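You operate a simulated robot arm through the tools that you are given. There is no shell and no other tool.

Carry out the task below with a simulated robot arm. There is one attempt and no reset: what you move stays moved.

## Task
Let the air off and thread the wire end through to the clip.
Fine: open the cage door and leave it open; lift the tension arm, pass all three guides, tighten the clip knob, then lower the arm. Where these are worked on the way, their far stop is far enough and under half their travel is too little: tension arm.

The check looks at the end state, three seconds after you hand in, the way a careful person would. Anything else that was tipped, shoved, dropped, spilled or broken makes it a failure.

## Robot
A 6-joint arm with a three-finger gripper, fixed in place. Base frame: the origin is on the floor under the middle of its stand, x ahead of it, y to its left, z up. Readings come in mm, degrees, newtons and seconds.
It reaches about 1213 mm from its shoulder. Its first joint turns from -166.0 to 166.0 degrees. Payload 4.89 kg.
The TCP is the grasp point between the finger pads, 30 mm short of the fingertips. In the tool frame z runs along the fingers and y along their closing line. The gripper opens to 164 mm; its body begins 125 mm behind the TCP.
Orientation is told as [roll, pitch, yaw] about the base's x, y, z axes, in that order, counted from this pose: with the fingers straight down and closing along the base's y, the tool's x points along the base's -x, its y along +y and its z along -z.

## Interface
- The arm moves only by the tool play_rows. Its argument "commands" is a list of rows, each an object of numbers (a shift or turn left out is 0, a gripper value left out holds the last): "dx", "dy", "dz": the shift along the tool's x, y, z in units of 50 mm (1.0 is 50 mm); "wx", "wy", "wz": the turn, a rotation vector about the tool's x, y, z in units of 4 degrees (1.0 is 4 degrees); "jaw": the opening, from 0 (shut) to 1 (fully open). In form: [{"dx": .., "dy": .., "dz": .., "wx": .., "wy": .., "wz": .., "jaw": ..}, ...]. A call has 1 to 20 rows; each row shifts and turns the commanded pose from where the row before left it, along the tool's axes as they then stand. A call with a number of a shift or a turn outside -1 to 1 is refused whole. Rows are played at 5 a second. More than 50 mm and 8.6 degrees between two rows, or a gripper value outside its range, and nothing of the call is played. Where a pose cannot be reached the arm comes as near as it can. A force on the tool above 90 N (or 10 N above the force at the start of the call, whichever is more), or a blocked arm, ends the call early, and 0.2 s more pass. The fingers move at their own pace (about 108 mm/s each) and stop on an object; they squeeze with about 35 N. The grip force told is the motor's: it shows also when the fingers shut on nothing. Time passes only in rows, and 0.2 s behind the last, so rows that do not move let the fingers close. It gives the time, the measured TCP pose, the force on the tool (base axes), the opening and the grip force at its end, in the units of the frame above (readings bear some noise), with the torque about the TCP (base axes, N m) and any sound that the robot's microphone picked up, and new pictures: "show" is both (left out), scene, wrist or none.
- Cameras (640 x 400 px; columns grow to the right, rows downward): "scene" is now at [45, 193, 1841.9]; the picture's right is [-0.33, -0.95, 0.00], its down [-0.68, 0.23, -0.69] and it looks along [0.66, -0.23, -0.72] (base axes); focal length 220 px, centre (320, 200). "wrist" rides on the gripper at [76, -2, -152] in the tool frame; the picture's right is [0.02, 1.00, 0.00], its down [-0.88, 0.02, -0.47] and it looks along [-0.47, 0.01, 0.88] (tool axes); focal length 247 px, centre (320, 200). There is no depth. A picture from a camera that has moved, and an enlarged one, comes with that camera's place and axes in the base frame and with its lens.
- slide_trunk(by): moves the trunk up (or, below 0, down) by that many mm; the arm and the scene camera ride with it, the base frame stays. It gives what a move gives, with no picture.
- pan_tilt(pan, tilt): turns the head with the scene camera to pan (to the left, within 143 degrees either way) and tilt (down, from -29 to 69), counted from straight ahead of the robot. It gives what a move gives, and a new picture of the scene camera.
- zoom(camera, box): a new picture of the part [left, top, right, bottom] of that camera's present view, enlarged. It takes no simulated time.
- job_done(): hands the job in; it is judged then, once.

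Nothing tells you positions but the pictures and the camera data. Unless the task says otherwise, let go and move clear before handing in.

The tools are called after "Request:" as name(argument=value, ...) on one line, values as JSON. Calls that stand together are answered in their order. play_rows: Moves the arm, as the interface text tells. Its arguments: {"type":"object","properties":{"commands":{"type":"array","items":{"type":"object","properties":{"dx":{"type":"number"},"dy":{"type":"number"},"dz":{"type":"number"},"wx":{"type":"number"},"wy":{"type":"number"},"wz":{"type":"number"},"jaw":{"type":"number"}}}},"show":{"type":"string","enum":["both","scene","wrist","none"]}},"required":["commands"]} The other tools are called the same way: slide_trunk (by) moves the trunk up or down; pan_tilt (pan, tilt) turns the head that bears the scene camera; zoom (camera, box) takes an enlarged picture of a part of a camera's view; job_done () hands the job in.

At the start:

```text
time_s: 0.0
tool_pos: [522.8, 171.6, 1631.0]
ee_rot: [0.0, 0.0, 0.1]
force: [1.3, 0.1, -0.1]
ft_torque: [0.03, 0.02, -0.02]
width: 163.9
gripper_force: 0.0
trunk travel left (down, up): [-325.0, 65.0]
head pan, tilt (commanded): [-19.0, 46.0]
```

scene: 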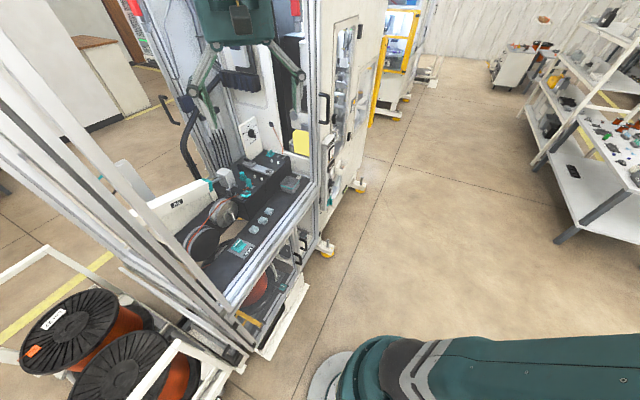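
wrist: 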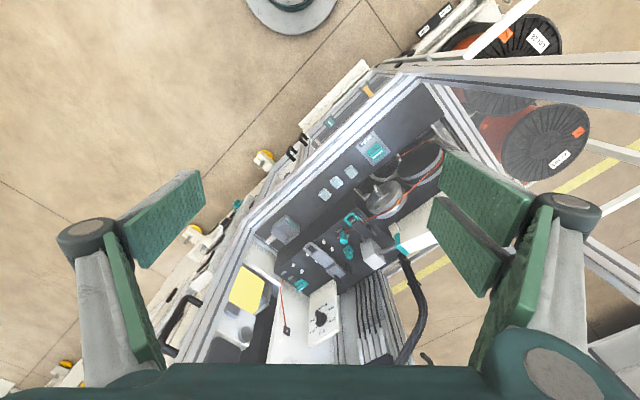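

I see a wire-processing machine in a cage ahead-left of the robot, with spools, a work table inside, and the gripper hanging above it. I will first look at enlarged views to find the door, air valve, tension arm, guides and clip.

Request:
zoom(camera="scene", box=[150, 130, 350, 280])

Request:
zoom(camera="scene", box=[140, 0, 380, 150])

Request:
zoom(camera="wrist", box=[220, 80, 480, 243])

Request:
zoom(camera="wrist", box=[150, 200, 450, 388])

```text
2.67 times, centred on (250, 205) of scene
camera zoom: at [45.0, 193.0, 1841.9], right [-0.33, -0.95, 0.0], down [-0.68, 0.23, -0.69], along [0.66, -0.23, -0.72], focal length 587 px, centre (507, 187)
```

zoom: 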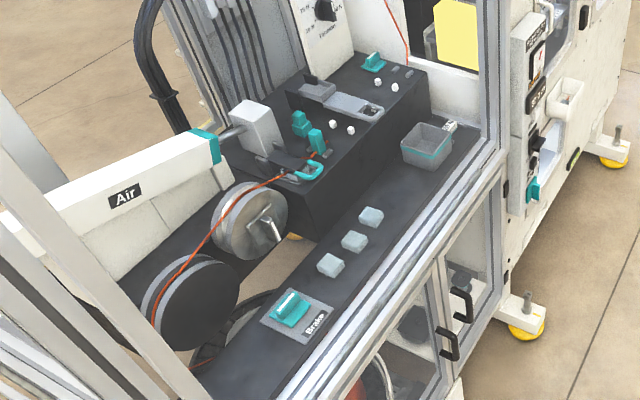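

```text
2.67 times, centred on (260, 75) of scene
camera zoom: at [45.0, 193.0, 1841.9], right [-0.33, -0.95, 0.0], down [-0.68, 0.23, -0.69], along [0.66, -0.23, -0.72], focal length 587 px, centre (480, 533)
```

zoom: 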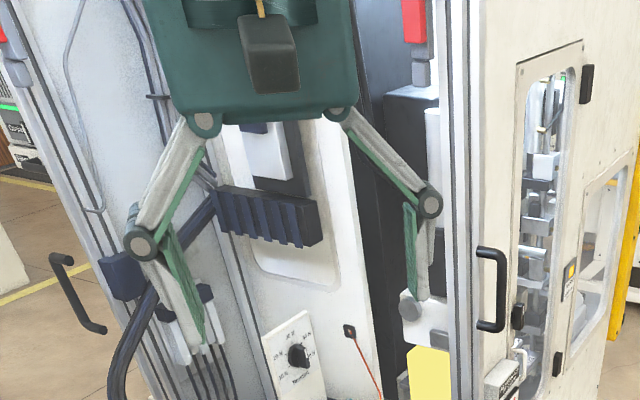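

```text
2.45 times, centred on (350, 162) of wrist
camera zoom: at [445.0, 171.1, 1783.7], right [-0.02, 1.0, 0.0], down [0.88, 0.02, 0.47], along [0.47, 0.01, -0.88], focal length 606 px, centre (246, 294)
```

zoom: 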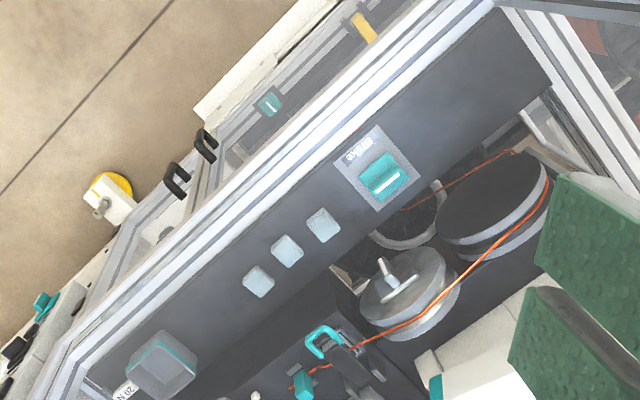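

```text
2.13 times, centred on (300, 294) of wrist
camera zoom: at [445.0, 171.1, 1783.7], right [-0.02, 1.0, 0.0], down [0.88, 0.02, 0.47], along [0.47, 0.01, -0.88], focal length 526 px, centre (363, 0)
```

zoom: 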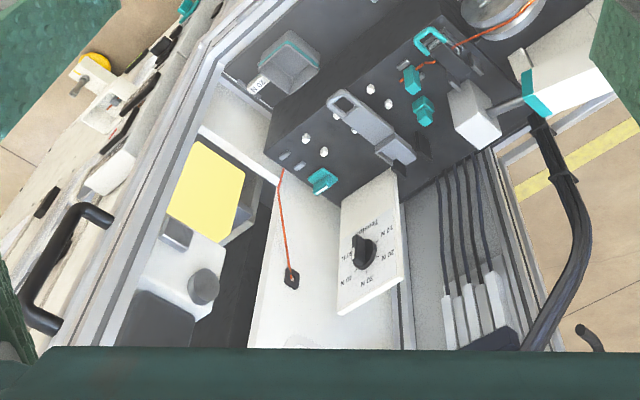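

The front of the cage seems to have posts and perhaps a clear pane, and I can't yet tell which part is the door. I will turn the head to look around the front.

Request:
pan_tilt(pan=10, tilt=30)

Request:
pan_tilt(pan=-10, tilt=10)

Request:
pan_tilt(pan=-40, tilt=40)

Request:
pan_tilt(pan=10, tilt=60)

```text
time_s: 0.9
tool_pos: [521.3, 172.1, 1631.3]
ee_rot: [0.0, 0.0, 0.0]
force: [0.1, 0.2, -0.4]
ft_torque: [-0.02, 0.0, 0.01]
width: 164.0
gripper_force: 0.0
trunk travel left (down, up): [-325.0, 65.0]
head pan, tilt (commanded): [10.0, 30.0]
camera scene: at [58.0, 234.9, 1865.9], right [0.17, -0.98, 0.0], down [-0.49, -0.09, -0.87], along [0.85, 0.15, -0.5], focal length 220 px, centre (320, 200)
```

scene: 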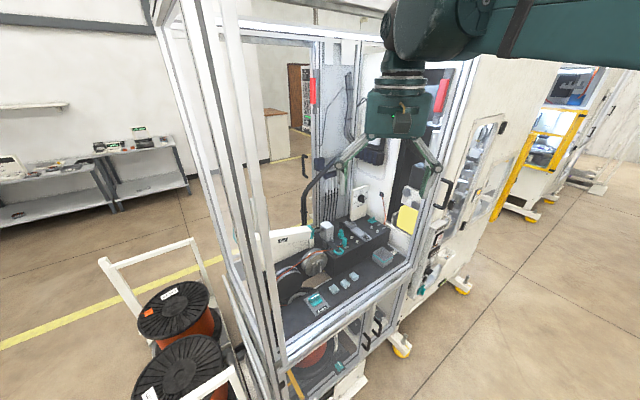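

```text
time_s: 1.8
tool_pos: [522.7, 171.8, 1630.0]
ee_rot: [0.0, 0.0, 0.0]
force: [0.9, -0.7, 0.1]
ft_torque: [0.0, 0.02, 0.04]
width: 163.9
gripper_force: 0.0
trunk travel left (down, up): [-325.0, 65.0]
head pan, tilt (commanded): [-10.0, 10.0]
camera scene: at [60.5, 203.1, 1898.2], right [-0.17, -0.98, 0.0], down [-0.17, 0.03, -0.98], along [0.97, -0.17, -0.17], focal length 220 px, centre (320, 200)
```

scene: 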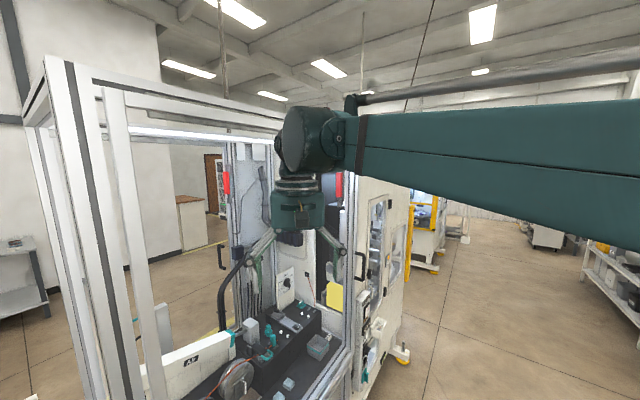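

```text
time_s: 2.7
tool_pos: [522.5, 171.8, 1632.1]
ee_rot: [0.0, -0.1, 0.0]
force: [0.0, 0.4, 0.0]
ft_torque: [-0.04, 0.0, -0.02]
width: 163.9
gripper_force: 0.0
trunk travel left (down, up): [-325.0, 65.0]
head pan, tilt (commanded): [-40.0, 40.0]
camera scene: at [34.1, 164.6, 1850.7], right [-0.64, -0.77, 0.0], down [-0.49, 0.41, -0.77], along [0.59, -0.49, -0.64], focal length 220 px, centre (320, 200)
```

scene: 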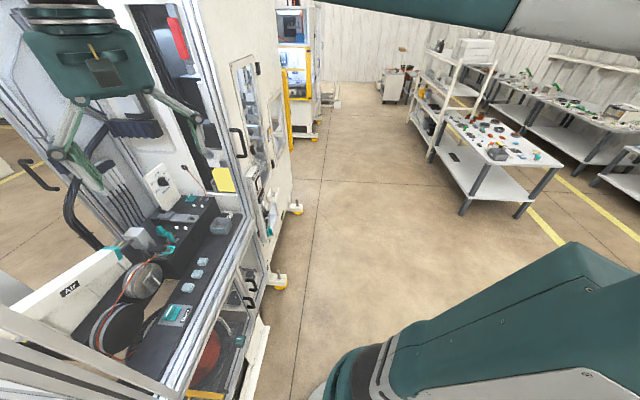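

```text
time_s: 3.9
tool_pos: [522.0, 172.9, 1630.4]
ee_rot: [0.0, 0.0, 0.0]
force: [-0.1, -0.6, 0.1]
ft_torque: [0.0, -0.01, 0.01]
width: 164.1
gripper_force: 0.0
trunk travel left (down, up): [-325.0, 65.0]
head pan, tilt (commanded): [10.0, 60.0]
camera scene: at [34.6, 230.7, 1823.9], right [0.17, -0.98, 0.0], down [-0.85, -0.15, -0.5], along [0.49, 0.09, -0.87], focal length 220 px, centre (320, 200)
```

scene: 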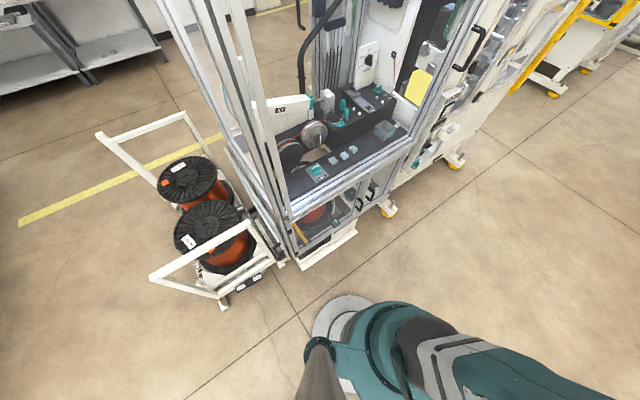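

I'm looking for the door leaf and its handle. I will go back to a good view and enlarge it in parts.

Request:
pan_tilt(pan=0, tilt=38)

Request:
zoom(camera="scene", box=[150, 100, 310, 200])

Request:
zoom(camera="scene", box=[220, 130, 380, 230])

Request:
zoom(camera="scene", box=[320, 80, 480, 180])

Request:
zoom(camera="scene", box=[320, 150, 480, 250])

Request:
zoom(camera="scene", box=[100, 0, 420, 200])

```text
time_s: 4.8
tool_pos: [522.8, 172.4, 1632.1]
ee_rot: [0.0, 0.1, 0.0]
force: [0.5, -0.5, 0.4]
ft_torque: [-0.04, 0.01, 0.03]
width: 164.0
gripper_force: 0.0
trunk travel left (down, up): [-325.0, 65.0]
head pan, tilt (commanded): [0.0, 38.0]
camera scene: at [55.2, 219.2, 1853.5], right [0.0, -1.0, 0.0], down [-0.62, 0.0, -0.79], along [0.79, 0.0, -0.62], focal length 220 px, centre (320, 200)
```

scene: 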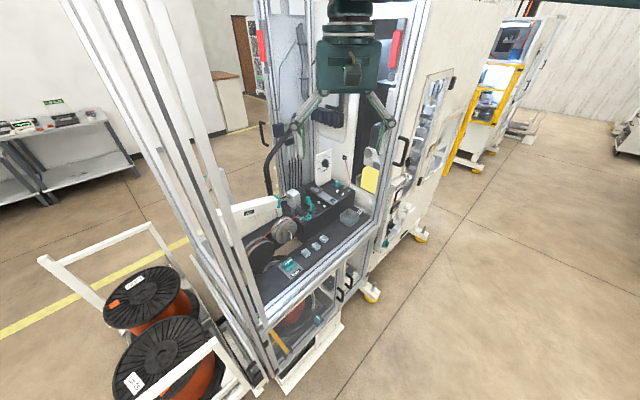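

```text
4.00 times, centred on (230, 150) of scene
camera zoom: at [55.2, 219.2, 1853.5], right [0.0, -1.0, 0.0], down [-0.62, 0.0, -0.79], along [0.79, 0.0, -0.62], focal length 880 px, centre (680, 400)
```

zoom: 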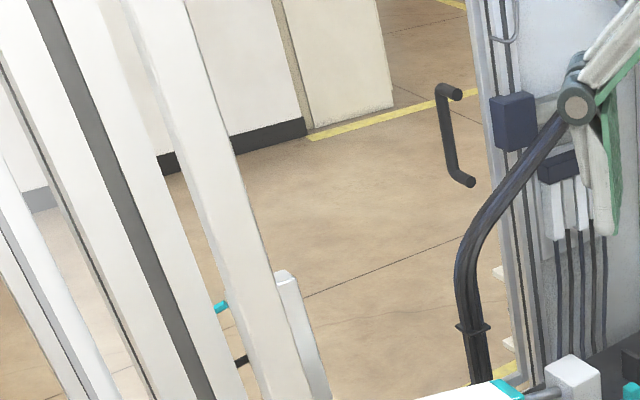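

```text
4.00 times, centred on (300, 180) of scene
camera zoom: at [55.2, 219.2, 1853.5], right [0.0, -1.0, 0.0], down [-0.62, 0.0, -0.79], along [0.79, 0.0, -0.62], focal length 880 px, centre (400, 280)
```

zoom: 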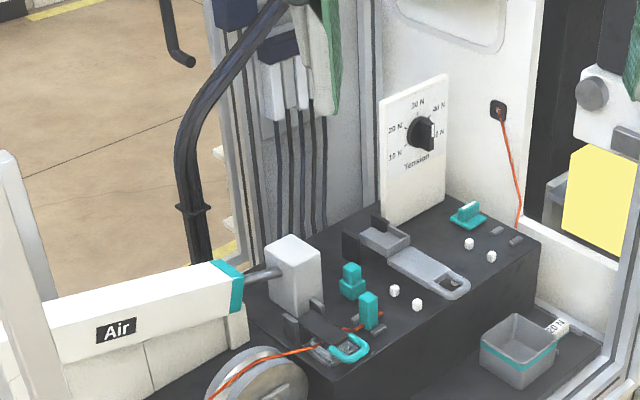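

```text
4.00 times, centred on (400, 130) of scene
camera zoom: at [55.2, 219.2, 1853.5], right [0.0, -1.0, 0.0], down [-0.62, 0.0, -0.79], along [0.79, 0.0, -0.62], focal length 880 px, centre (0, 480)
```

zoom: 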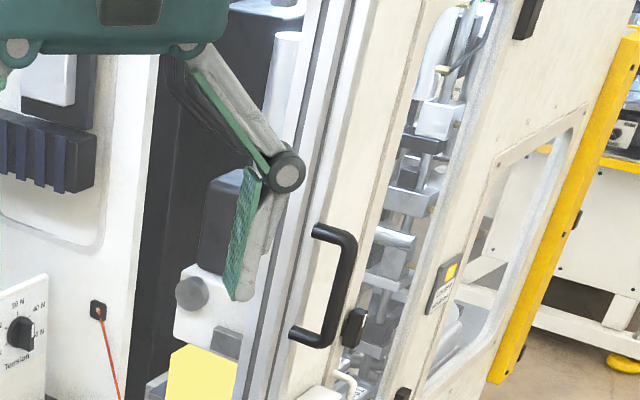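

```text
4.00 times, centred on (400, 200) of scene
camera zoom: at [55.2, 219.2, 1853.5], right [0.0, -1.0, 0.0], down [-0.62, 0.0, -0.79], along [0.79, 0.0, -0.62], focal length 880 px, centre (0, 200)
```

zoom: 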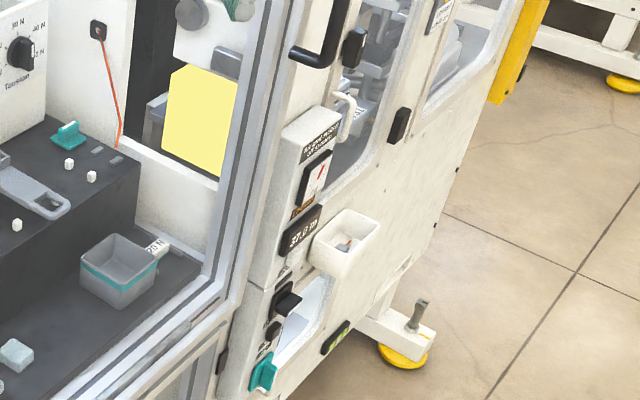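

```text
2.00 times, centred on (260, 100) of scene
camera zoom: at [55.2, 219.2, 1853.5], right [0.0, -1.0, 0.0], down [-0.62, 0.0, -0.79], along [0.79, 0.0, -0.62], focal length 440 px, centre (440, 400)
```

zoom: 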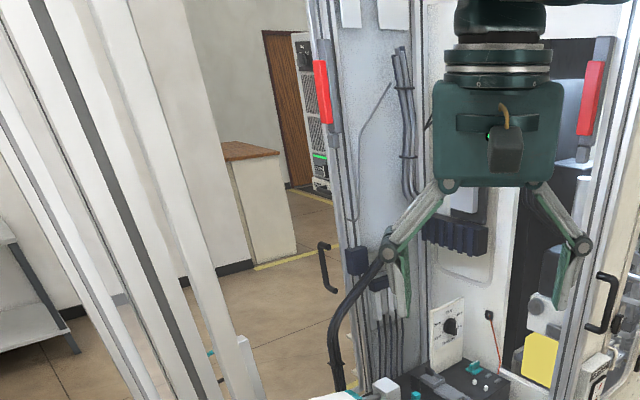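

The machine front looks turned about 45° from the robot, with a handle near (953, -130, 1430). I will turn the wrist to face the machine, to use its camera for closer looks.

Request:
play_rows(commands=[{"wz": -1}, {"wz": -1}, {"wz": -1}, {"wz": -1}, {"wz": -1}, {"wz": -1}, {"wz": -1}, {"wz": -1}, {"wz": -1}, {"wz": -1}, {"wz": -1}, {"wz": -0.25}], show="both")

```text
time_s: 7.4
tool_pos: [522.2, 171.7, 1631.6]
ee_rot: [0.1, 0.0, 45.1]
force: [0.4, 0.7, 0.7]
ft_torque: [0.02, -0.03, 0.01]
width: 164.2
gripper_force: 0.0
trunk travel left (down, up): [-325.0, 65.0]
head pan, tilt (commanded): [0.0, 38.0]
camera scene: at [55.2, 219.2, 1853.6], right [0.0, -1.0, 0.0], down [-0.62, 0.0, -0.79], along [0.79, 0.0, -0.62], focal length 220 px, centre (320, 200)
camera wrist: at [468.2, 117.1, 1784.0], right [-0.72, 0.69, 0.0], down [0.61, 0.64, 0.47], along [0.33, 0.34, -0.88], focal length 247 px, centre (320, 200)
```

scene: 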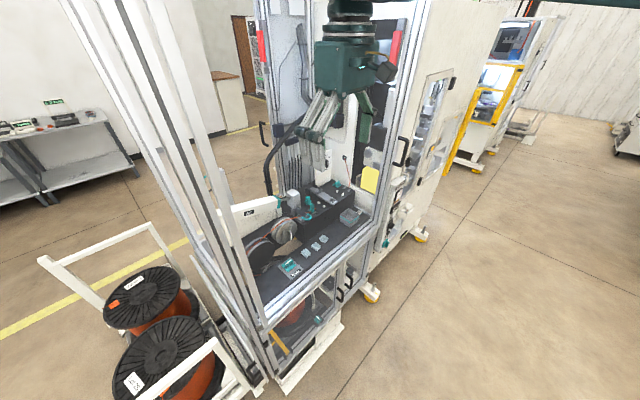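
wrist: 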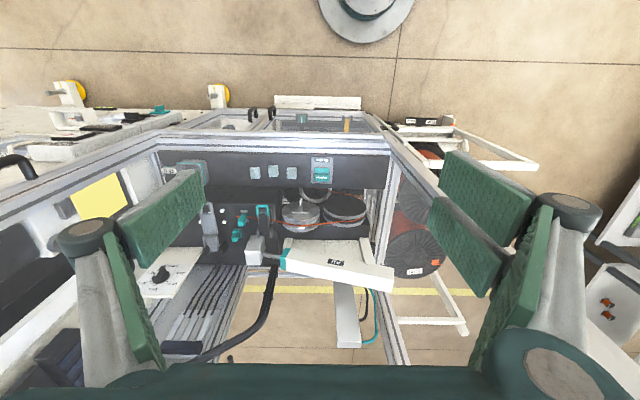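

The wrist view is now square with the machine. I will enlarge parts of both views to understand the left bars and the panel controls.

Request:
zoom(camera="scene", box=[60, 0, 300, 150])

Request:
zoom(camera="scene", box=[160, 200, 400, 350])

Request:
zoom(camera="wrist", box=[160, 120, 400, 270])

Request:
zoom(camera="wrist", box=[0, 70, 240, 220])

Request:
zoom(camera="wrist", box=[340, 80, 640, 268])

```text
2.67 times, centred on (180, 75) of scene
camera zoom: at [55.2, 219.2, 1853.6], right [0.0, -1.0, 0.0], down [-0.62, 0.0, -0.79], along [0.79, 0.0, -0.62], focal length 587 px, centre (693, 533)
```

zoom: 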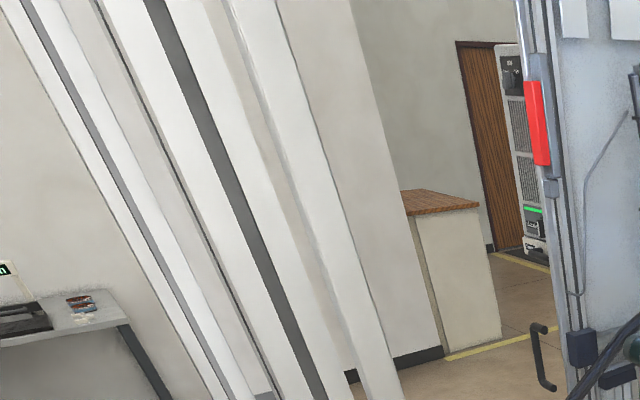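

```text
2.67 times, centred on (280, 275) of scene
camera zoom: at [55.2, 219.2, 1853.6], right [0.0, -1.0, 0.0], down [-0.62, 0.0, -0.79], along [0.79, 0.0, -0.62], focal length 587 px, centre (427, 0)
```

zoom: 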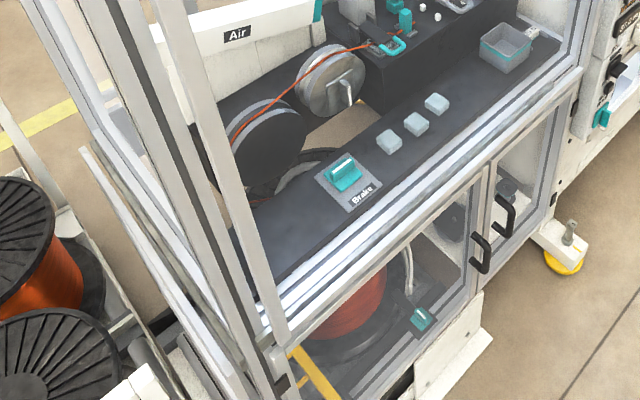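

```text
2.67 times, centred on (280, 195) of wrist
camera zoom: at [468.2, 117.1, 1784.0], right [-0.72, 0.69, 0.0], down [0.61, 0.64, 0.47], along [0.33, 0.34, -0.88], focal length 659 px, centre (427, 213)
```

zoom: 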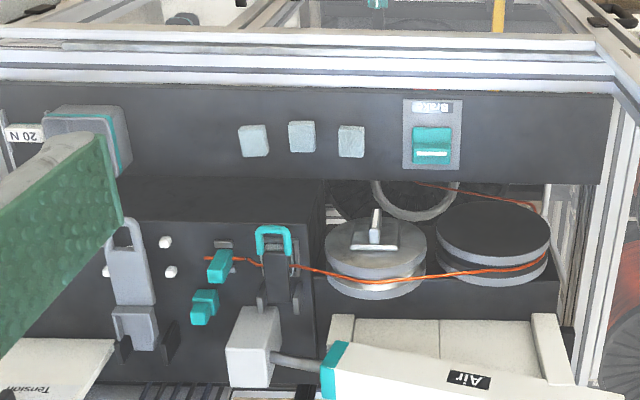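

```text
2.67 times, centred on (120, 145) of wrist
camera zoom: at [468.2, 117.1, 1784.0], right [-0.72, 0.69, 0.0], down [0.61, 0.64, 0.47], along [0.33, 0.34, -0.88], focal length 659 px, centre (853, 347)
```

zoom: 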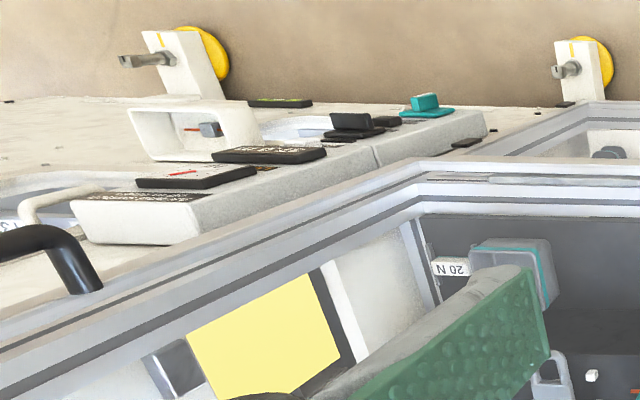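

```text
2.13 times, centred on (490, 174) of wrist
camera zoom: at [468.2, 117.1, 1784.0], right [-0.72, 0.69, 0.0], down [0.61, 0.64, 0.47], along [0.33, 0.34, -0.88], focal length 526 px, centre (-42, 255)
```

zoom: 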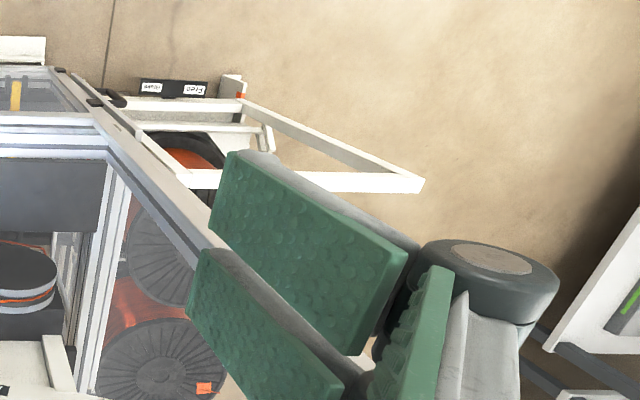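

The front opening spans about 750 mm between the two front posts, and there may be a framed pane in front of it. I will tilt the wrist up to look at the front face squarely.

Request:
play_rows(commands=[{"wy": -1}, {"wy": -1}, {"wy": -1}, {"wy": -1}, {"wy": -1}, {"wy": -1}, {"wy": -1}, {"wy": -1}, {"wy": -1}, {"wy": -1}, {"wy": -1}, {"dz": -1}, {"dz": -1}, {"dz": -1}], show="both")

```text
time_s: 10.4
tool_pos: [447.2, 98.4, 1740.6]
ee_rot: [0.0, -44.0, 45.0]
force: [1.0, -0.7, -0.2]
ft_torque: [0.06, 0.04, 0.06]
width: 164.3
gripper_force: 0.1
trunk travel left (down, up): [-325.0, 65.0]
head pan, tilt (commanded): [0.0, 38.0]
camera scene: at [55.3, 219.1, 1853.6], right [0.0, -1.0, 0.0], down [-0.62, 0.0, -0.79], along [0.79, 0.0, -0.62], focal length 220 px, centre (320, 200)
camera wrist: at [334.1, -15.7, 1796.9], right [-0.72, 0.7, -0.02], down [0.2, 0.23, 0.95], along [0.67, 0.68, -0.3], focal length 247 px, centre (320, 200)
```

scene: 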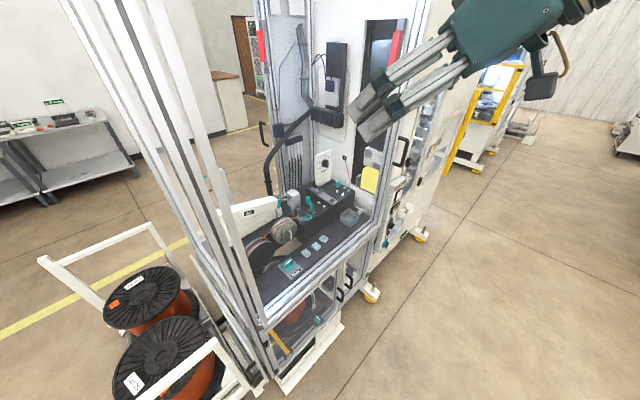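
wrist: 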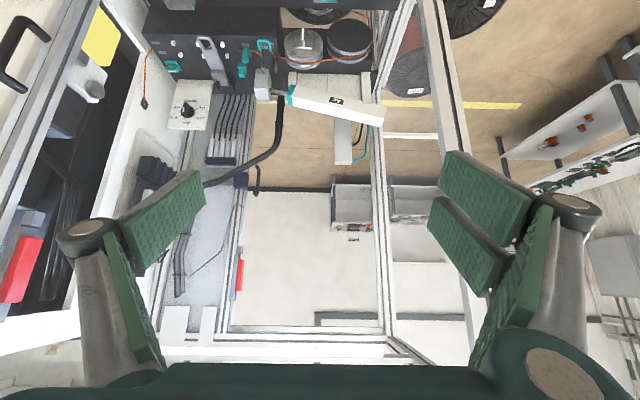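

The view is upside down but clear: left and right front posts, a red part on each side and the black handle at upper left. I will go lower to view the front face and handle from outside.

Request:
play_rows(commands=[{"dx": 0.7, "dz": 0.7}, {"dx": 0.7, "dz": 0.7}, {"dx": 0.7, "dz": 0.7}, {"dx": 0.7, "dz": 0.7}, {"dx": 0.7, "dz": 0.7}, {"dx": 0.7, "dz": 0.7}, {"dz": -1}, {"dz": -1}, {"jaw": 0}], show="both")

Request:
zoom(camera="wrist", box=[0, 0, 320, 200])

Request:
zoom(camera="wrist", box=[320, 0, 640, 200])

Request:
zoom(camera="wrist", box=[0, 200, 320, 400])

Request:
zoom(camera="wrist", box=[320, 200, 640, 400])

```text
time_s: 12.4
tool_pos: [395.6, 46.2, 1516.9]
ee_rot: [0.0, -43.9, 45.1]
force: [-1.5, 0.8, -0.2]
ft_torque: [-0.12, -0.11, -0.16]
width: 81.5
gripper_force: 2.0
trunk travel left (down, up): [-325.0, 65.0]
head pan, tilt (commanded): [0.0, 38.0]
camera scene: at [54.2, 220.0, 1853.5], right [0.0, -1.0, 0.0], down [-0.61, 0.0, -0.79], along [0.79, 0.0, -0.61], focal length 220 px, centre (320, 200)
camera wrist: at [281.1, -67.1, 1572.8], right [-0.72, 0.7, -0.02], down [0.2, 0.23, 0.95], along [0.67, 0.68, -0.3], focal length 247 px, centre (320, 200)
```

scene: 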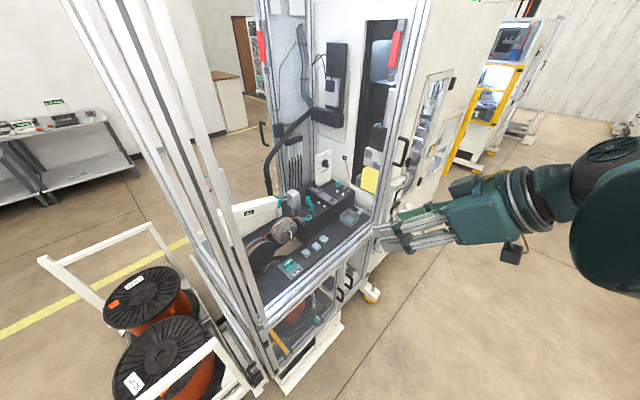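
wrist: 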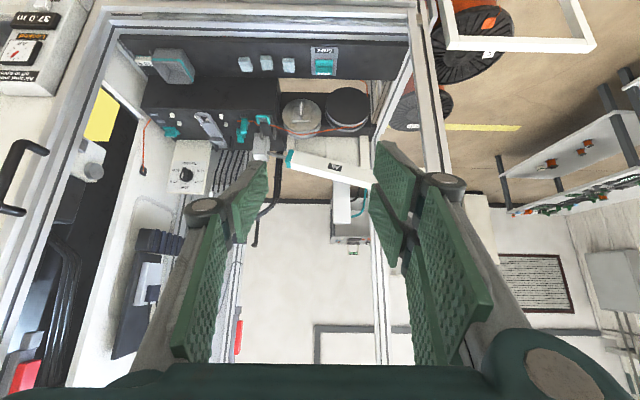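

```text
2.00 times, centred on (160, 100) of wrist
camera zoom: at [281.1, -67.1, 1572.8], right [-0.72, 0.7, -0.02], down [0.2, 0.23, 0.95], along [0.67, 0.68, -0.3], focal length 494 px, centre (640, 400)
```

zoom: 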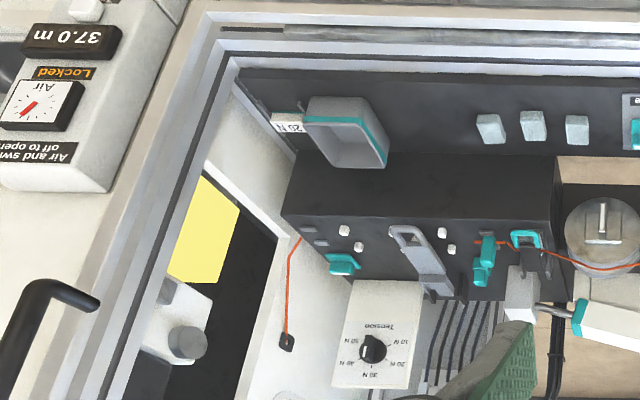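

```text
2.00 times, centred on (480, 100) of wrist
camera zoom: at [281.1, -67.1, 1572.8], right [-0.72, 0.7, -0.02], down [0.2, 0.23, 0.95], along [0.67, 0.68, -0.3], focal length 494 px, centre (0, 400)
```

zoom: 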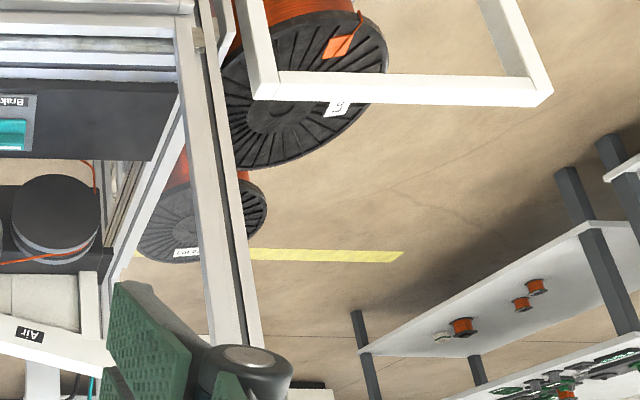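

```text
2.00 times, centred on (160, 300) of wrist
camera zoom: at [281.1, -67.1, 1572.8], right [-0.72, 0.7, -0.02], down [0.2, 0.23, 0.95], along [0.67, 0.68, -0.3], focal length 494 px, centre (640, 0)
```

zoom: 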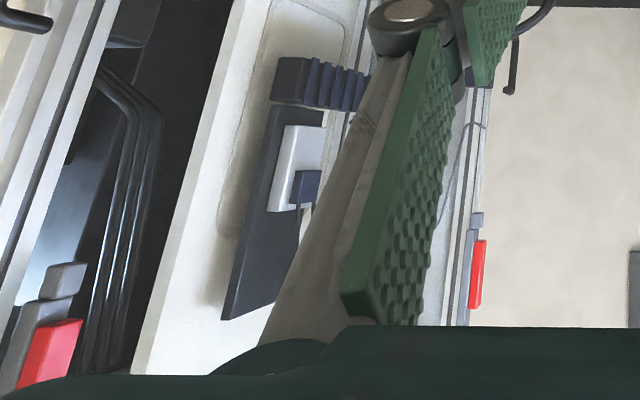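

```text
2.00 times, centred on (480, 300) of wrist
camera zoom: at [281.1, -67.1, 1572.8], right [-0.72, 0.7, -0.02], down [0.2, 0.23, 0.95], along [0.67, 0.68, -0.3], focal length 494 px, centre (0, 0)
```

zoom: 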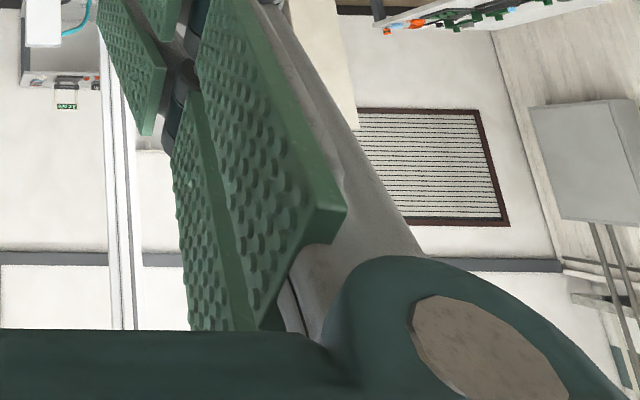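

The right-hand column has a panel: "Air and switch off to open", an Air gauge, "Locked" and a 37.0 m display, so the door is interlocked with air. I will move right and down to read that panel.

Request:
play_rows(commands=[{"dy": -1}, {"dy": -1}, {"dy": -1}, {"dy": -1}, {"dy": -1}, {"dy": -1}, {"dy": -1}, {"dx": 0.7, "dz": 0.7}, {"dx": 0.7, "dz": 0.7}, {"dx": 0.7, "dz": 0.7}, {"dx": 0.7, "dz": 0.7}], show="both")

Request:
zoom(camera="wrist", box=[0, 0, 320, 200])

Request:
zoom(camera="wrist", box=[200, 0, 520, 200])

```text
time_s: 14.8
tool_pos: [643.6, -206.8, 1316.8]
ee_rot: [0.1, -44.0, 45.0]
force: [0.4, 0.4, -0.4]
ft_torque: [-0.01, -0.03, -0.03]
width: 0.1
gripper_force: 35.0
trunk travel left (down, up): [-325.0, 65.0]
head pan, tilt (commanded): [0.0, 38.0]
camera scene: at [55.2, 219.2, 1853.5], right [0.0, -1.0, 0.0], down [-0.62, 0.0, -0.79], along [0.79, 0.0, -0.62], focal length 220 px, centre (320, 200)
camera wrist: at [530.0, -320.3, 1373.2], right [-0.72, 0.7, -0.01], down [0.2, 0.23, 0.95], along [0.67, 0.68, -0.3], focal length 247 px, centre (320, 200)
```

scene: 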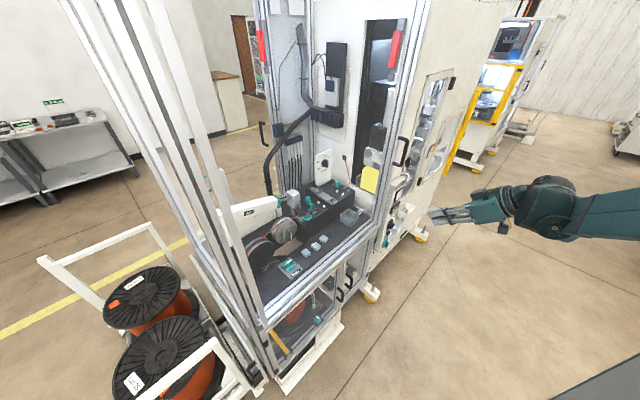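
wrist: 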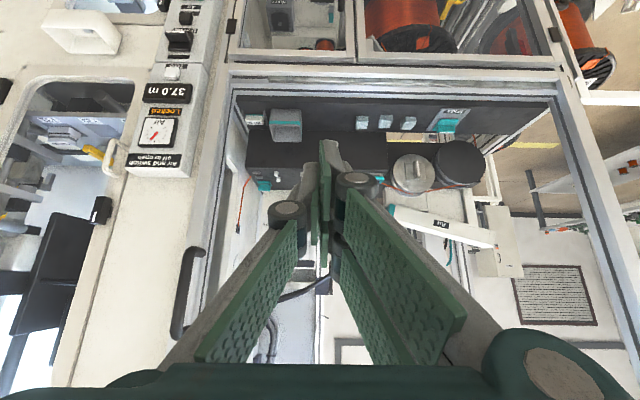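

```text
2.00 times, centred on (160, 100) of wrist
camera zoom: at [530.0, -320.3, 1373.2], right [-0.72, 0.7, -0.01], down [0.2, 0.23, 0.95], along [0.67, 0.68, -0.3], focal length 494 px, centre (640, 400)
```

zoom: 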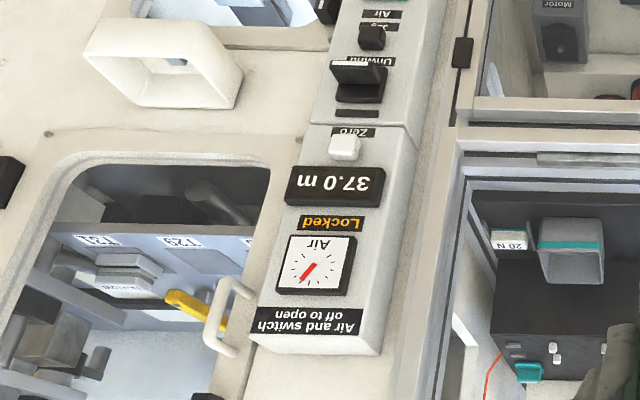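

```text
2.00 times, centred on (360, 100) of wrist
camera zoom: at [530.0, -320.3, 1373.2], right [-0.72, 0.7, -0.01], down [0.2, 0.23, 0.95], along [0.67, 0.68, -0.3], focal length 494 px, centre (240, 400)
```

zoom: 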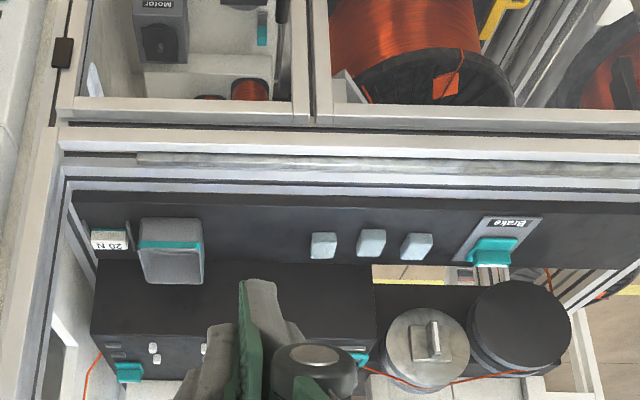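

The panel reads (top to bottom): gauge "Air", "Locked", counter, Zero, Unwind switch, Jog and a teal Air valve below. I will zoom on the handle and on the door edge now.

Request:
zoom(camera="wrist", box=[120, 220, 280, 320])

Request:
zoom(camera="wrist", box=[140, 250, 300, 350])

Request:
zoom(camera="wrist", box=[480, 60, 640, 160])

Request:
zoom(camera="scene", box=[360, 110, 440, 160])

Request:
zoom(camera="scene", box=[330, 0, 490, 100])

```text
4.00 times, centred on (200, 270) of wrist
camera zoom: at [530.0, -320.3, 1373.2], right [-0.72, 0.7, -0.01], down [0.2, 0.23, 0.95], along [0.67, 0.68, -0.3], focal length 988 px, centre (800, -80)
```

zoom: 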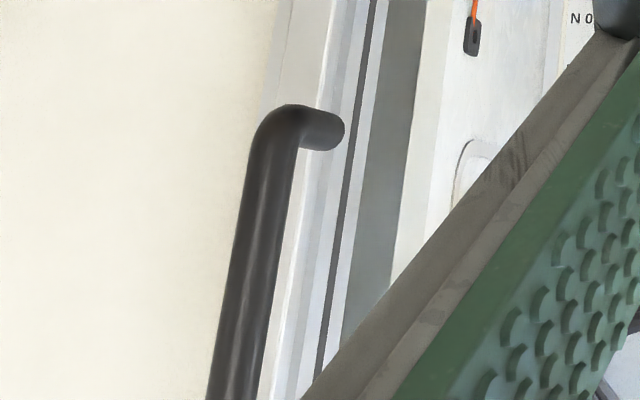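

```text
4.00 times, centred on (220, 300) of wrist
camera zoom: at [530.0, -320.3, 1373.2], right [-0.72, 0.7, -0.01], down [0.2, 0.23, 0.95], along [0.67, 0.68, -0.3], focal length 988 px, centre (720, -200)
```

zoom: 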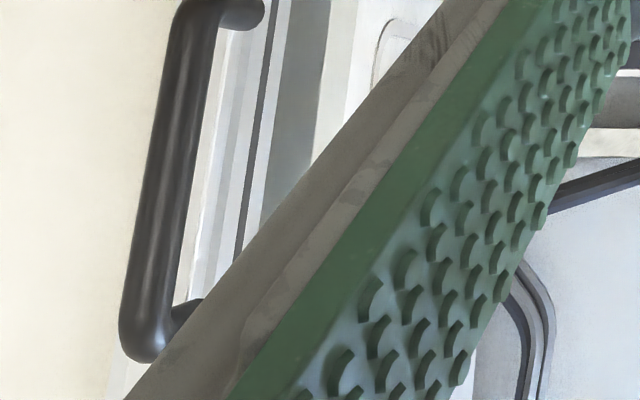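

```text
4.00 times, centred on (560, 110) of wrist
camera zoom: at [530.0, -320.3, 1373.2], right [-0.72, 0.7, -0.01], down [0.2, 0.23, 0.95], along [0.67, 0.68, -0.3], focal length 988 px, centre (-640, 560)
```

zoom: 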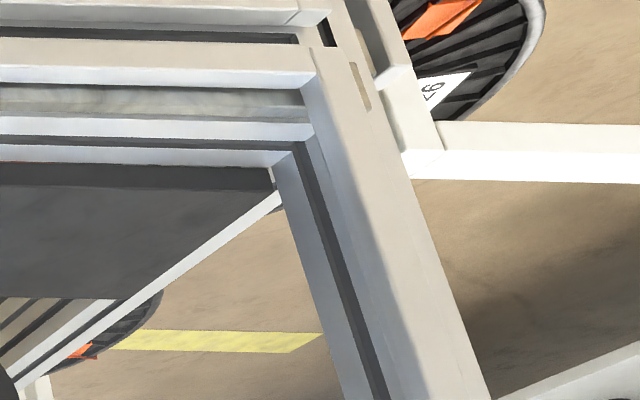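

```text
8.00 times, centred on (400, 135) of scene
camera zoom: at [55.2, 219.2, 1853.5], right [0.0, -1.0, 0.0], down [-0.62, 0.0, -0.79], along [0.79, 0.0, -0.62], focal length 1760 px, centre (-320, 720)
```

zoom: 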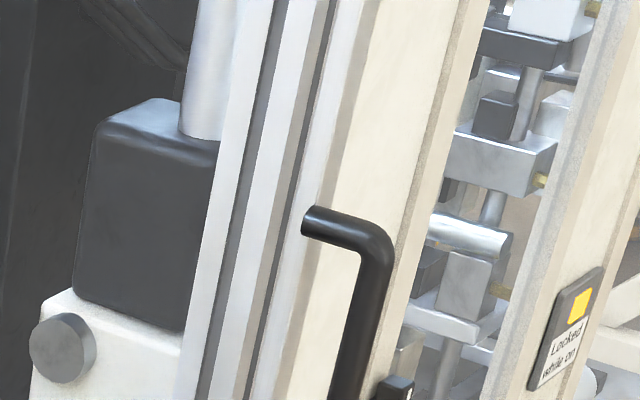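

```text
4.00 times, centred on (410, 50) of scene
camera zoom: at [55.2, 219.2, 1853.5], right [0.0, -1.0, 0.0], down [-0.62, 0.0, -0.79], along [0.79, 0.0, -0.62], focal length 880 px, centre (-40, 800)
```

zoom: 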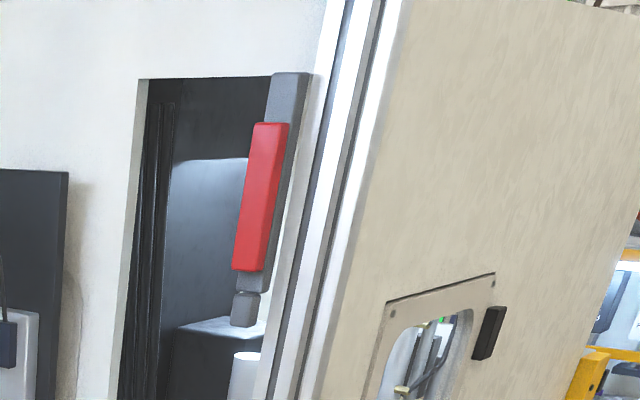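

The Air valve is near (1047, -226, 710), low and far, so I will lower the trunk to bring the arm and head closer to working height.

Request:
slide_trunk(by=-250)

Request:
pan_tilt(pan=-15, tilt=25)

Request:
play_rows(commands=[{"dy": -1}, {"dy": -1}, {"dy": -1}, {"dy": -1}], show="both")

Request:
zoom(camera="wrist", box=[100, 0, 420, 200])

Request:
zoom(camera="scene", box=[200, 100, 360, 200])

Request:
zoom(camera="scene", box=[160, 150, 320, 250])

```text
time_s: 17.3
tool_pos: [643.6, -205.1, 1066.8]
ee_rot: [-0.1, -44.0, 45.0]
force: [-0.2, -0.5, -0.3]
ft_torque: [0.0, 0.0, 0.0]
width: 0.0
gripper_force: 35.1
trunk travel left (down, up): [-75.0, 315.0]
head pan, tilt (commanded): [0.0, 38.0]
```

```text
time_s: 18.1
tool_pos: [643.4, -205.2, 1067.5]
ee_rot: [0.0, -44.0, 44.9]
force: [0.4, 1.1, 0.6]
ft_torque: [-0.01, -0.01, 0.04]
width: 0.3
gripper_force: 34.9
trunk travel left (down, up): [-75.0, 315.0]
head pan, tilt (commanded): [-15.0, 25.0]
camera scene: at [57.9, 195.4, 1623.9], right [-0.26, -0.97, 0.0], down [-0.41, 0.11, -0.91], along [0.88, -0.23, -0.42], focal length 220 px, centre (320, 200)
```

scene: 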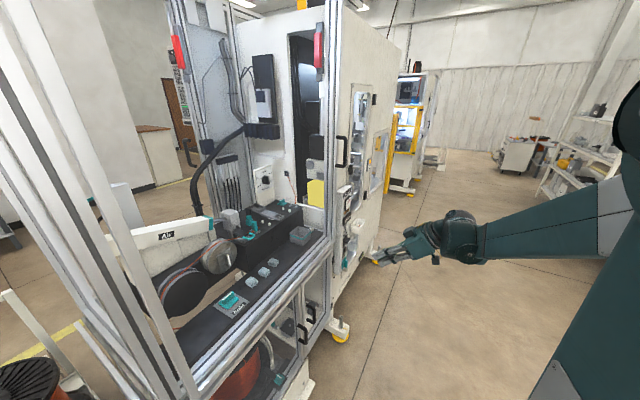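

```text
time_s: 19.1
tool_pos: [783.3, -347.4, 1068.0]
ee_rot: [-0.1, -44.0, 45.2]
force: [-2.3, 2.0, 0.6]
ft_torque: [-0.34, -0.03, -0.33]
width: 0.0
gripper_force: 35.3
trunk travel left (down, up): [-75.0, 315.0]
head pan, tilt (commanded): [-15.0, 25.0]
camera scene: at [56.6, 196.6, 1623.8], right [-0.26, -0.97, 0.0], down [-0.41, 0.11, -0.91], along [0.88, -0.23, -0.42], focal length 220 px, centre (320, 200)
camera wrist: at [669.8, -462.6, 1124.8], right [-0.72, 0.7, -0.02], down [0.2, 0.23, 0.95], along [0.67, 0.68, -0.3], focal length 247 px, centre (320, 200)
```

scene: 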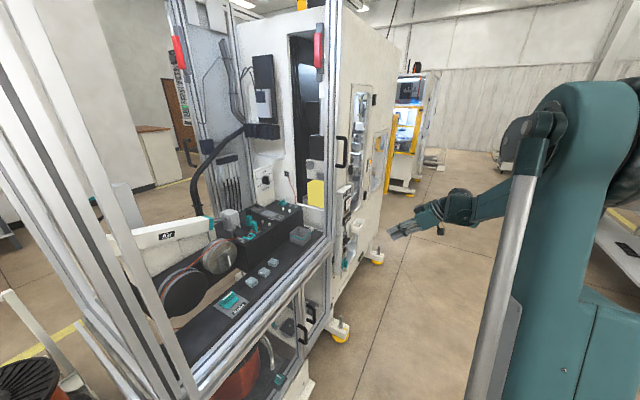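
wrist: 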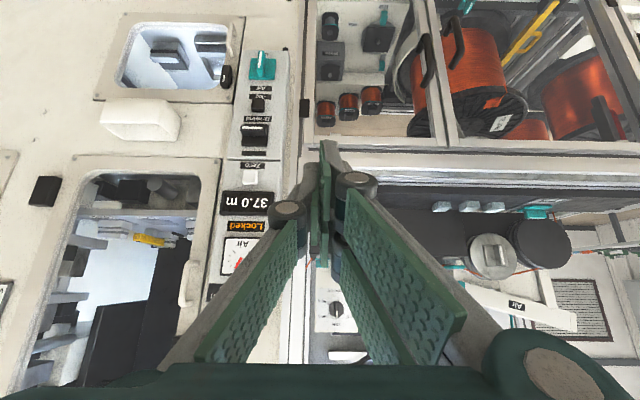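

```text
2.00 times, centred on (260, 100) of wrist
camera zoom: at [669.8, -462.6, 1124.8], right [-0.72, 0.7, -0.02], down [0.2, 0.23, 0.95], along [0.67, 0.68, -0.3], focal length 494 px, centre (440, 400)
```

zoom: 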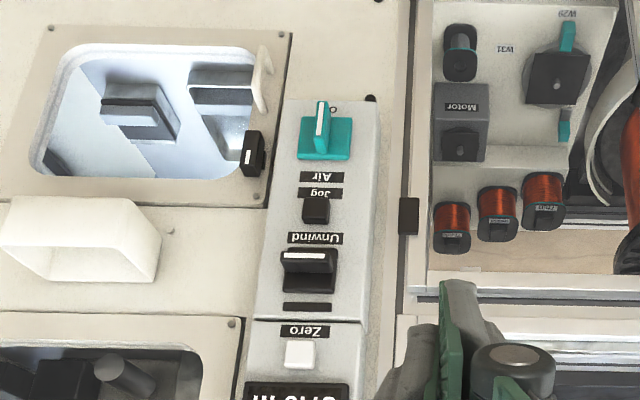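

```text
4.00 times, centred on (280, 150) of scene
camera zoom: at [56.6, 196.6, 1623.8], right [-0.26, -0.97, 0.0], down [-0.41, 0.11, -0.91], along [0.88, -0.23, -0.42], focal length 880 px, centre (480, 400)
```

zoom: 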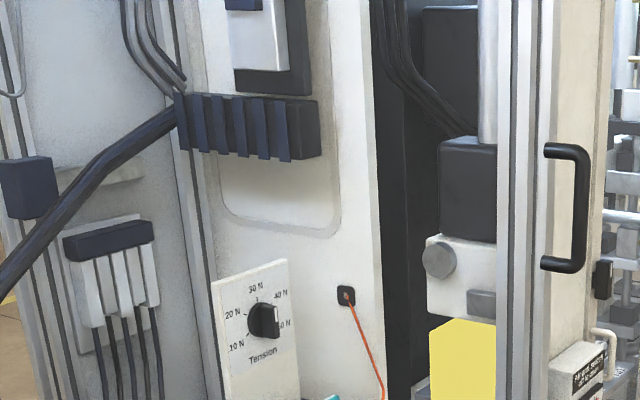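

```text
4.00 times, centred on (240, 200) of scene
camera zoom: at [56.6, 196.6, 1623.8], right [-0.26, -0.97, 0.0], down [-0.41, 0.11, -0.91], along [0.88, -0.23, -0.42], focal length 880 px, centre (640, 200)
```

zoom: 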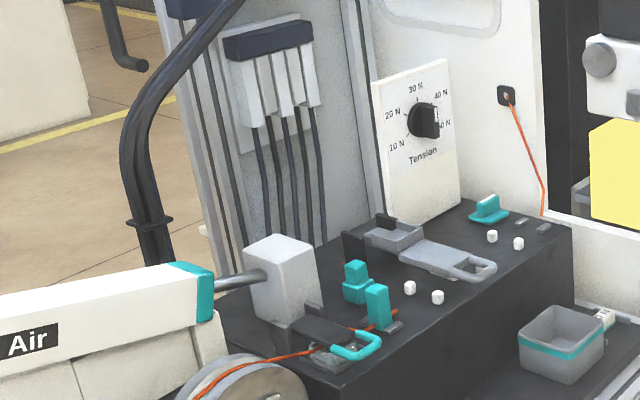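

I now see the Air valve with its teal lever standing vertical, below Jog and Unwind. I will enlarge it for detail.

Request:
zoom(camera="wrist", box=[220, 30, 300, 80])

Request:
zoom(camera="wrist", box=[210, 80, 310, 143])

Request:
zoom(camera="wrist", box=[200, 170, 300, 233])

Request:
zoom(camera="scene", box=[310, 170, 390, 270])

```text
8.00 times, centred on (260, 55) of wrist
camera zoom: at [669.8, -462.6, 1124.8], right [-0.72, 0.7, -0.02], down [0.2, 0.23, 0.95], along [0.67, 0.68, -0.3], focal length 1976 px, centre (800, 1360)
```

zoom: 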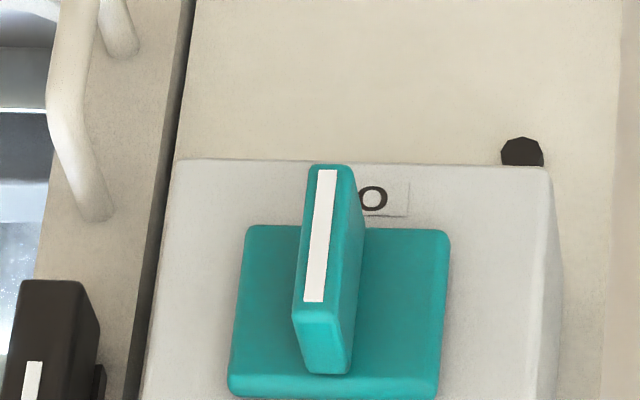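

```text
6.35 times, centred on (260, 112) of wrist
camera zoom: at [669.8, -462.6, 1124.8], right [-0.72, 0.7, -0.02], down [0.2, 0.23, 0.95], along [0.67, 0.68, -0.3], focal length 1568 px, centre (701, 762)
```

zoom: 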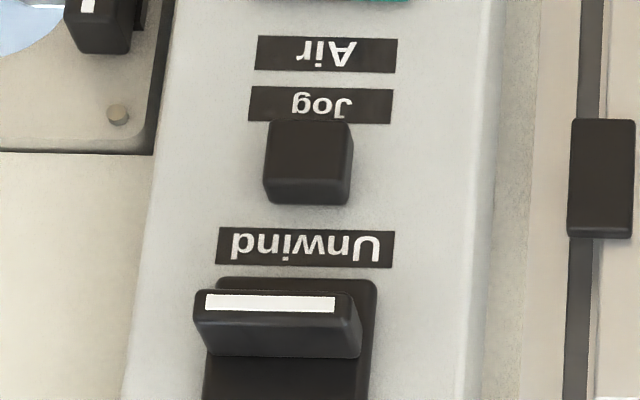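

```text
6.35 times, centred on (250, 202) of wrist
camera zoom: at [669.8, -462.6, 1124.8], right [-0.72, 0.7, -0.02], down [0.2, 0.23, 0.95], along [0.67, 0.68, -0.3], focal length 1568 px, centre (764, 190)
```

zoom: 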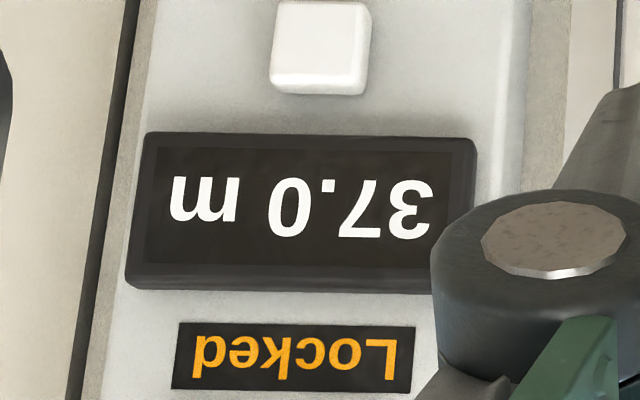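

```text
4.00 times, centred on (350, 220) of scene
camera zoom: at [56.6, 196.6, 1623.8], right [-0.26, -0.97, 0.0], down [-0.41, 0.11, -0.91], along [0.88, -0.23, -0.42], focal length 880 px, centre (200, 120)
```

zoom: 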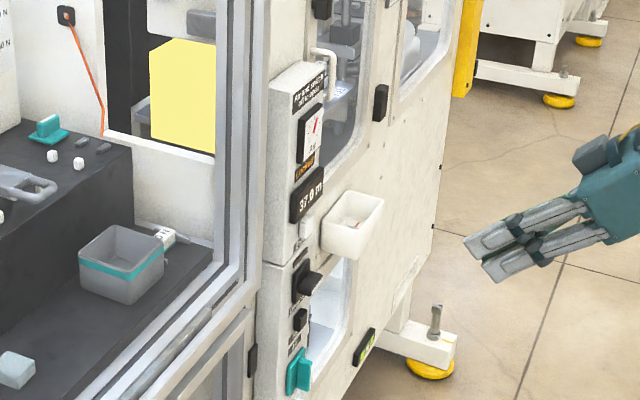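

The Air lever is a vertical fin near (1090, -236, 660), with an "O…" label beneath it. I will turn the fingers horizontal toward the machine and lower the gripper in front of the valve.

Request:
play_rows(commands=[{"wy": -1}, {"wy": -1}, {"wy": -1}, {"wy": -1}, {"wy": -1}, {"wy": -1}, {"wy": -1}, {"wy": -1}, {"wy": -1}, {"wy": -1}, {"wy": -1}, {"wy": -0.5}], show="none")

Request:
slide_trunk(by=-70)

Request:
play_rows(commands=[{"dx": 1}, {"dx": 1}, {"dx": 1}, {"dx": 1}, {"dx": 1}, {"dx": 1}, {"dy": -1}, {"dy": -1}, {"dy": -0.8}], show="both")

```text
time_s: 21.7
tool_pos: [784.5, -347.0, 1067.7]
ee_rot: [-169.3, -89.9, -145.7]
force: [0.0, 0.6, 0.0]
ft_torque: [-0.02, 0.0, -0.02]
width: 0.0
gripper_force: 34.6
trunk travel left (down, up): [-75.0, 315.0]
head pan, tilt (commanded): [-15.0, 25.0]
```

```text
time_s: 22.8
tool_pos: [784.1, -347.7, 997.4]
ee_rot: [-171.4, -90.0, -143.4]
force: [0.8, -0.7, -1.3]
ft_torque: [-0.01, -0.01, -0.01]
width: 0.0
gripper_force: 34.8
trunk travel left (down, up): [-5.0, 385.0]
head pan, tilt (commanded): [-15.0, 25.0]
```

```text
time_s: 24.8
tool_pos: [884.7, -445.2, 699.3]
ee_rot: [-96.3, -90.1, 141.4]
force: [-0.1, 0.8, 1.4]
ft_torque: [-0.17, 0.14, -0.1]
width: 0.2
gripper_force: 35.5
trunk travel left (down, up): [-5.0, 385.0]
head pan, tilt (commanded): [-15.0, 25.0]
camera scene: at [57.3, 195.9, 1553.9], right [-0.26, -0.97, 0.0], down [-0.41, 0.11, -0.91], along [0.88, -0.23, -0.42], focal length 220 px, centre (320, 200)
camera wrist: at [776.8, -553.8, 623.0], right [-0.71, 0.71, -0.02], down [-0.35, -0.32, 0.88], along [0.62, 0.63, 0.47], focal length 247 px, centre (320, 200)
```

scene: 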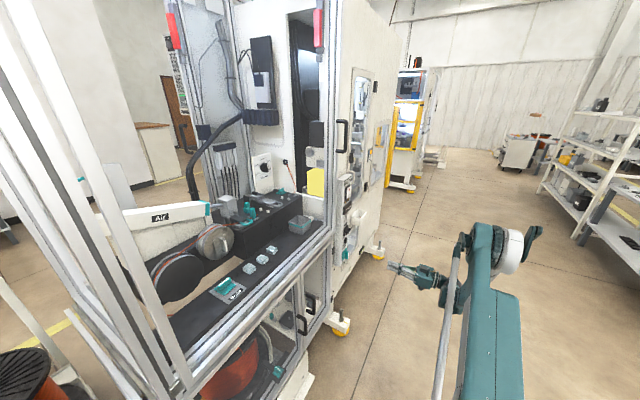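
wrist: 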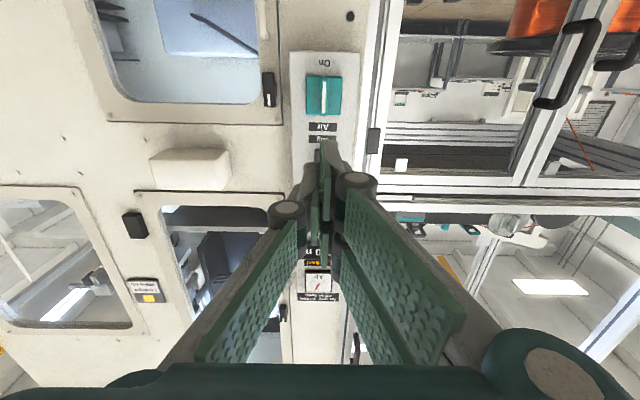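

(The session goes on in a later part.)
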